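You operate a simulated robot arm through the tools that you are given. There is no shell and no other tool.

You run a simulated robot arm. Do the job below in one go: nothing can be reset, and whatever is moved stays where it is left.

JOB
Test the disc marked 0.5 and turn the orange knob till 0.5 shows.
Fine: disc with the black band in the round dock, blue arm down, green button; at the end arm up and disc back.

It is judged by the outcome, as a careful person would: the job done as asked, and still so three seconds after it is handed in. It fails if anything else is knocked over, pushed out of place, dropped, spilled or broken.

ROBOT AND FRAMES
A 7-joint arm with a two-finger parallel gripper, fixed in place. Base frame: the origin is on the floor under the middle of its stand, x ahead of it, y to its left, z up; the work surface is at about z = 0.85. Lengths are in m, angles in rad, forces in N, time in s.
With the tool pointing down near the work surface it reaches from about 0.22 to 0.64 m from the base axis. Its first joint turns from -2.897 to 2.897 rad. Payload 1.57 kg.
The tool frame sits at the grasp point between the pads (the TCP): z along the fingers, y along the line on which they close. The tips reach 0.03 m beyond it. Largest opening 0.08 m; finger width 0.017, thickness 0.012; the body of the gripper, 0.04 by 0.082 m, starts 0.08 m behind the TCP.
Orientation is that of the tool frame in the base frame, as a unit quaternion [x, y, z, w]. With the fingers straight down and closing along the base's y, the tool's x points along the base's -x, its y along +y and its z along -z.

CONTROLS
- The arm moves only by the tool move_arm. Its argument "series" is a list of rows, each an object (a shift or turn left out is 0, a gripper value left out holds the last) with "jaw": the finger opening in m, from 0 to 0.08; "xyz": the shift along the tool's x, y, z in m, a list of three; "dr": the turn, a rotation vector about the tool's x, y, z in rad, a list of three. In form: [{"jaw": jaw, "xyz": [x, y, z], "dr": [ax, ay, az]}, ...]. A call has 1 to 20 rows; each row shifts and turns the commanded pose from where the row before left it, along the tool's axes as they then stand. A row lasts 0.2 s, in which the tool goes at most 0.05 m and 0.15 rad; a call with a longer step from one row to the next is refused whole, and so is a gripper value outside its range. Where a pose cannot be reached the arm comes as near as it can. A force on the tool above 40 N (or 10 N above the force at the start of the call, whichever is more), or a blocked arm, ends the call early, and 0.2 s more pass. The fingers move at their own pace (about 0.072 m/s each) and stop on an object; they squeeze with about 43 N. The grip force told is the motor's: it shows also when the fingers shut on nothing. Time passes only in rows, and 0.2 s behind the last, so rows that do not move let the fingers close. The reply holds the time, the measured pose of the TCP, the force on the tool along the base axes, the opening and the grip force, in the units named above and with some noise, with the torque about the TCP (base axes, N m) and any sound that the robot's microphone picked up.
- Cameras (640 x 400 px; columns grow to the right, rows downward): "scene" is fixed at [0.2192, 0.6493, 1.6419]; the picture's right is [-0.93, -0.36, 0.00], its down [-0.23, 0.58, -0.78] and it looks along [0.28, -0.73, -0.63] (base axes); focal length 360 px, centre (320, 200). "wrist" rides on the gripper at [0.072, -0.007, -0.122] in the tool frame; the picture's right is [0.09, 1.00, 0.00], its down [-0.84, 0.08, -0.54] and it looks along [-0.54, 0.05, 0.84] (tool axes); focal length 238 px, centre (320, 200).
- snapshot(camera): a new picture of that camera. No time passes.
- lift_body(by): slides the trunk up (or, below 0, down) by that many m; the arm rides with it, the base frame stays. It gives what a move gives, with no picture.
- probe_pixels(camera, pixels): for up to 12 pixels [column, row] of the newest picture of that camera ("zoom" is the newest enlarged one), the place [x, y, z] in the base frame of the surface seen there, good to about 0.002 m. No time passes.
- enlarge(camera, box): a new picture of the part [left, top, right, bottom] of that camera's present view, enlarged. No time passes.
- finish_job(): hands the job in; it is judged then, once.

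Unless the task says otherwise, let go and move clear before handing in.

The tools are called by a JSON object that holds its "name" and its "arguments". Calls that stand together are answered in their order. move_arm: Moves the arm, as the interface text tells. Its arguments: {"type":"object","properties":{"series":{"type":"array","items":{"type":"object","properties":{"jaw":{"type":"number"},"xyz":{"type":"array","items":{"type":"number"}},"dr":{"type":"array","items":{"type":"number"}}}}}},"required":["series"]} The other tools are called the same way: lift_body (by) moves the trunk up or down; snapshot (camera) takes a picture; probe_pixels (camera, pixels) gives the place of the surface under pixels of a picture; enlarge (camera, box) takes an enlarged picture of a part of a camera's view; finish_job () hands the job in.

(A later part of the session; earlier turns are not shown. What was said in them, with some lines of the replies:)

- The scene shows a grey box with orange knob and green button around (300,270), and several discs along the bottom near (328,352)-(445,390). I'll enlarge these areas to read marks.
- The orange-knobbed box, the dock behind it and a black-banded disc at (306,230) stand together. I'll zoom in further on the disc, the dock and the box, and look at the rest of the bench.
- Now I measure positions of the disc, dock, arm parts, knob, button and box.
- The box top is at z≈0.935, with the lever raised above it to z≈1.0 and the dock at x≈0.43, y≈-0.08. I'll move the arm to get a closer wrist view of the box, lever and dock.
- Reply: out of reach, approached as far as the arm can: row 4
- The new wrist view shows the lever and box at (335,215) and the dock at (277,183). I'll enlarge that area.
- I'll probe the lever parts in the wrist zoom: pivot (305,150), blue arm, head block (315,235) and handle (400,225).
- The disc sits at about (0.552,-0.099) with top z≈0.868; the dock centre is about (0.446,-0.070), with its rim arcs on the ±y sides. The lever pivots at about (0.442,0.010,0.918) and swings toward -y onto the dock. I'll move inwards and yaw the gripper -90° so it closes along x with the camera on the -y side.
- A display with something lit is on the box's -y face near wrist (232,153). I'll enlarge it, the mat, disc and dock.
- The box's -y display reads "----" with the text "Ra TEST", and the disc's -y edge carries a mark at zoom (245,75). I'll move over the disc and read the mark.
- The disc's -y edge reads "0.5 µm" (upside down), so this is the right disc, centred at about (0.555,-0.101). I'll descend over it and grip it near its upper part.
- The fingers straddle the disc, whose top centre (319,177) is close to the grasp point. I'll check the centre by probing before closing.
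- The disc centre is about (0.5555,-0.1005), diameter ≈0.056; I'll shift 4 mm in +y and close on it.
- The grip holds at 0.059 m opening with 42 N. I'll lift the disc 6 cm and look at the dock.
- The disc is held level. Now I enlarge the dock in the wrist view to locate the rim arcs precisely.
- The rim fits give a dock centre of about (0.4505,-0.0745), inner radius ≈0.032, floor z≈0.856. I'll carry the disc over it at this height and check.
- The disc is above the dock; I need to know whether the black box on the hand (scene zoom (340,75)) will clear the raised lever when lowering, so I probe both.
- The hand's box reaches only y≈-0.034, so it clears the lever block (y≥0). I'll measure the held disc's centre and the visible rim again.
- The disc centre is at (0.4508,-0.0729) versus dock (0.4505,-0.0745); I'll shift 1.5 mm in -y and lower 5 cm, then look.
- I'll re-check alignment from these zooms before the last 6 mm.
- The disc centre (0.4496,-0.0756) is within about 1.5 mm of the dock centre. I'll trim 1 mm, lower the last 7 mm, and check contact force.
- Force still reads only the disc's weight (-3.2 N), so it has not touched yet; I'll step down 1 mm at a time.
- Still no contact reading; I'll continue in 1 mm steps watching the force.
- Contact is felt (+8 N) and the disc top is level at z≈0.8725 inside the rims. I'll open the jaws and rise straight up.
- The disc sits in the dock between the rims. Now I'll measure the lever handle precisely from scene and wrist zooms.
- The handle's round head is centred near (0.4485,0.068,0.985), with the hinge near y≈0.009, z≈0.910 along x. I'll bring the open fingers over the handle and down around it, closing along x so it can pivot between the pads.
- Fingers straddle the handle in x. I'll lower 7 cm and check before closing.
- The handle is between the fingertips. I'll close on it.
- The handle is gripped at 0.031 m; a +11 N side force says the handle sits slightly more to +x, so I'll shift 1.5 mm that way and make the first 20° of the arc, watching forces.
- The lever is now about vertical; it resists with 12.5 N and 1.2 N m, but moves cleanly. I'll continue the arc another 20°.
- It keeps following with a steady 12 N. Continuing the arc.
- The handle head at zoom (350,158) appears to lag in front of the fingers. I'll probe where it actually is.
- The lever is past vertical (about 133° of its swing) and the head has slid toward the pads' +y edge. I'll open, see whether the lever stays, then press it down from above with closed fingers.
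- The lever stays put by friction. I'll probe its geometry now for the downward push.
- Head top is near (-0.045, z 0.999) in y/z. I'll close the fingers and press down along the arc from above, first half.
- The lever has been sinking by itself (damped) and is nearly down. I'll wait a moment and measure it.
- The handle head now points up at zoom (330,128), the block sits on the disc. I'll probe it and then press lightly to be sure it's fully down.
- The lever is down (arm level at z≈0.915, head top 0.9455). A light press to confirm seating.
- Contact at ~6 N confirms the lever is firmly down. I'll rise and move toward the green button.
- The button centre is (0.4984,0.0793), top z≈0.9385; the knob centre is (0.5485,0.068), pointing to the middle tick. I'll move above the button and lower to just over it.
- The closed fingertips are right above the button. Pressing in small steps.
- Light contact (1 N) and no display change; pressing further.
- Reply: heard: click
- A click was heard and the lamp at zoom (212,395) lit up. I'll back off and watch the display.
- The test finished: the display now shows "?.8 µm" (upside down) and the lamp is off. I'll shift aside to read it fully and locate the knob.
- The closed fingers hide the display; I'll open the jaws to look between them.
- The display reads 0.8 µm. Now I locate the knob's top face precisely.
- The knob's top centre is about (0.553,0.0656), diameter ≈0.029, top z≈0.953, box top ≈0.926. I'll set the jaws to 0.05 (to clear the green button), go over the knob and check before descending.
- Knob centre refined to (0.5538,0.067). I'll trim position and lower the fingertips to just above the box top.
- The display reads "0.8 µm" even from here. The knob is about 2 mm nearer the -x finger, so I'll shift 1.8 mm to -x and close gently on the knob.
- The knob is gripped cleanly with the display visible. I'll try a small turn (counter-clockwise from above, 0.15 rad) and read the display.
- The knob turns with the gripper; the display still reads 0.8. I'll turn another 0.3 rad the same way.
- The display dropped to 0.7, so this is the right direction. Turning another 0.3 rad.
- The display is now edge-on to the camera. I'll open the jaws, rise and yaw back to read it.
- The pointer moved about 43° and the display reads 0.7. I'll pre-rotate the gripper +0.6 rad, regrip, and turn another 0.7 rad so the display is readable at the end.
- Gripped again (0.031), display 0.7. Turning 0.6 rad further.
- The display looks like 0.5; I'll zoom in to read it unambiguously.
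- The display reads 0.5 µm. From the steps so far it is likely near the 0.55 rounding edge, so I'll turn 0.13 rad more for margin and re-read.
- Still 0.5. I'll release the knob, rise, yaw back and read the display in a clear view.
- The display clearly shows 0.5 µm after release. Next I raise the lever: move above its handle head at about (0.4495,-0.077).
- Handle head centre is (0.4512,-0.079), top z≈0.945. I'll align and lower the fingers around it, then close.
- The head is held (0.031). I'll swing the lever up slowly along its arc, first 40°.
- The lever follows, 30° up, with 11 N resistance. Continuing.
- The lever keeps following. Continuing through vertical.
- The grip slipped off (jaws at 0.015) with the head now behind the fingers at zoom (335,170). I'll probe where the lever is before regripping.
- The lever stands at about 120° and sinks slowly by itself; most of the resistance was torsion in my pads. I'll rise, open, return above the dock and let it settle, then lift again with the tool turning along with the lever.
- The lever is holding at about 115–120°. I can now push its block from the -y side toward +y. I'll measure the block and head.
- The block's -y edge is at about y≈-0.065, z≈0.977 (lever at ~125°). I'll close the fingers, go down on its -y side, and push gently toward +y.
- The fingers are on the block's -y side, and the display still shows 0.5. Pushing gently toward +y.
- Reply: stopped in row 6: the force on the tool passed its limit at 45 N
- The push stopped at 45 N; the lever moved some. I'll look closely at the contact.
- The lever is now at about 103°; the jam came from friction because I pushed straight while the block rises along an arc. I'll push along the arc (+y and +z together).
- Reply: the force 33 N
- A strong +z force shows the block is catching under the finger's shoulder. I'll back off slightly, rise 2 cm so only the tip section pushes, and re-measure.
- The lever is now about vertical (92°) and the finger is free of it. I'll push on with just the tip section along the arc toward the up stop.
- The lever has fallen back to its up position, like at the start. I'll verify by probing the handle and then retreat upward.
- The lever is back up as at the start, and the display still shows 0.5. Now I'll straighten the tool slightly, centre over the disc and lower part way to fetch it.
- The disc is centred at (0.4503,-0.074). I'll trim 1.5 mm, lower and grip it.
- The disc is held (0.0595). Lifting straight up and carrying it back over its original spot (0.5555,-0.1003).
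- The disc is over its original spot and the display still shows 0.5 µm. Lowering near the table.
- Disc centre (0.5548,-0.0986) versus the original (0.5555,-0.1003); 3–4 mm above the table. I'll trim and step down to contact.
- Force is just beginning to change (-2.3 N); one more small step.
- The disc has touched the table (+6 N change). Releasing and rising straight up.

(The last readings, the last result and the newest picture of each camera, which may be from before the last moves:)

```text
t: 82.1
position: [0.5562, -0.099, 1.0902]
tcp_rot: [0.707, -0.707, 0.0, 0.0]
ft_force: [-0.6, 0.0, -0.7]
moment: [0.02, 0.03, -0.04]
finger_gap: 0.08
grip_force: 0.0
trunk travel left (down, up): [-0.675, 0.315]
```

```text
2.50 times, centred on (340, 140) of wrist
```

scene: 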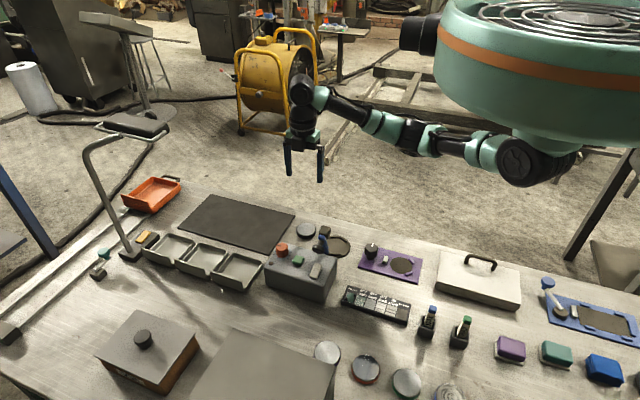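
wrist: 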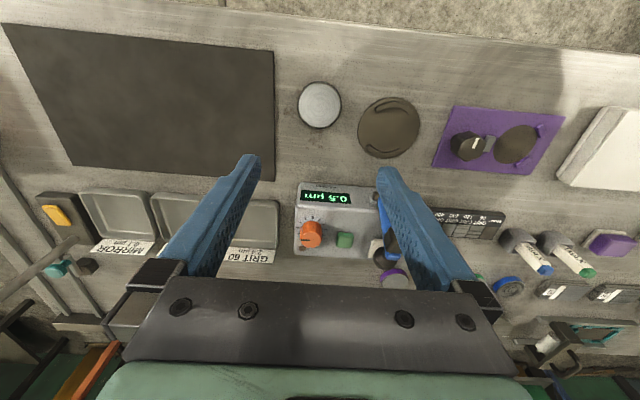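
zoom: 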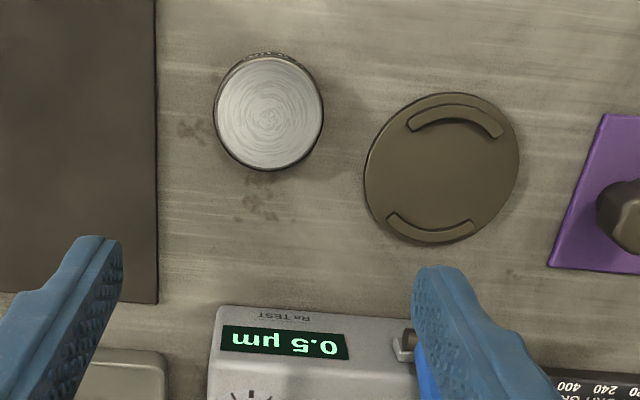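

The display shows 0.5 µm, the lever is up, the dock is empty and the disc is back. A final probe of disc and dock positions.

{"name": "probe_pixels", "arguments": {"camera": "zoom", "pixels": [[269, 112], [216, 112], [321, 112], [269, 58], [269, 168], [442, 167], [366, 167], [518, 167]]}}

{"name": "move_arm", "arguments": {"series": [{"xyz": [0, 0.02, -0.04]}, {"xyz": [0, 0.02, -0.04]}, {}]}}

{"name": "snapshot", "arguments": {"camera": "wrist"}}

```text
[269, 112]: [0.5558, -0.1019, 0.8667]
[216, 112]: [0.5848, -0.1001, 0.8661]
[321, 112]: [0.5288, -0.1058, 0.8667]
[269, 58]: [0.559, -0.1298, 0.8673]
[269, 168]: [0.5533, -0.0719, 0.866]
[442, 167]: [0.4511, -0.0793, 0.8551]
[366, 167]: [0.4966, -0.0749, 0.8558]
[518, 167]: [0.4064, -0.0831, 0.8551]
```

```text
t: 82.9
position: [0.5162, -0.0996, 1.1735]
tcp_rot: [-0.707, 0.708, 0.001, 0.0]
ft_force: [-0.3, 0.7, -0.2]
moment: [0.02, -0.01, -0.03]
finger_gap: 0.0801
grip_force: 0.1
trunk travel left (down, up): [-0.675, 0.315]
```

```text
taken
```

wrist: 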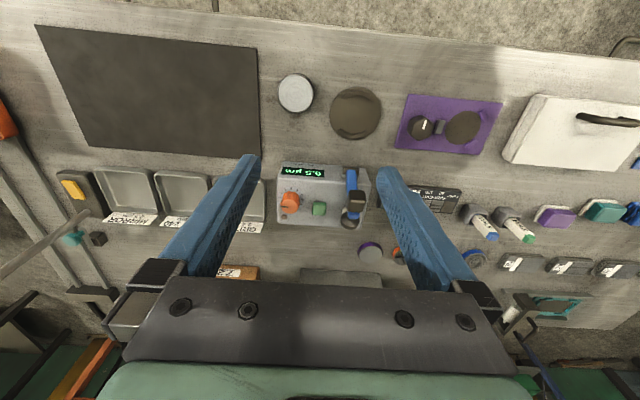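

The disc is back at about (0.556,-0.101) and flat on the table (top z≈0.867). The lever is up, the dock is where it was, the display at wrist (305,171) still shows 0.5 µm, and the gripper is clear. Handing in.

{"name": "finish_job", "arguments": {}}

```text
The job is handed in.
```

The job is handed in: the 0.5 disc was tested, and the display reads 0.5 µm after I turned the orange knob.

- **Test:** I put the black-banded disc, marked "0.5 µm", in the round dock, lowered the blue arm and pressed the green button. The box clicked and showed 0.8 µm.
- **Knob:** I turned it counter-clockwise until 0.5 showed, then slightly further so it wasn't at the edge of changing. It still read 0.5 µm after I let go, raised the arm and took the disc out. I did not run a second test after adjusting.
- **Back in place:** the blue arm is up as it was at the start. The disc is within about 1–2 mm of its original spot, flat and the same way up.

Raising the blue arm took a second try. My grip slipped partway, so I pushed the arm up instead, and one push stopped at 45 N when the arm jammed against the fingers. In the final pictures the box, dock and everything else look undisturbed, and the gripper is clear.
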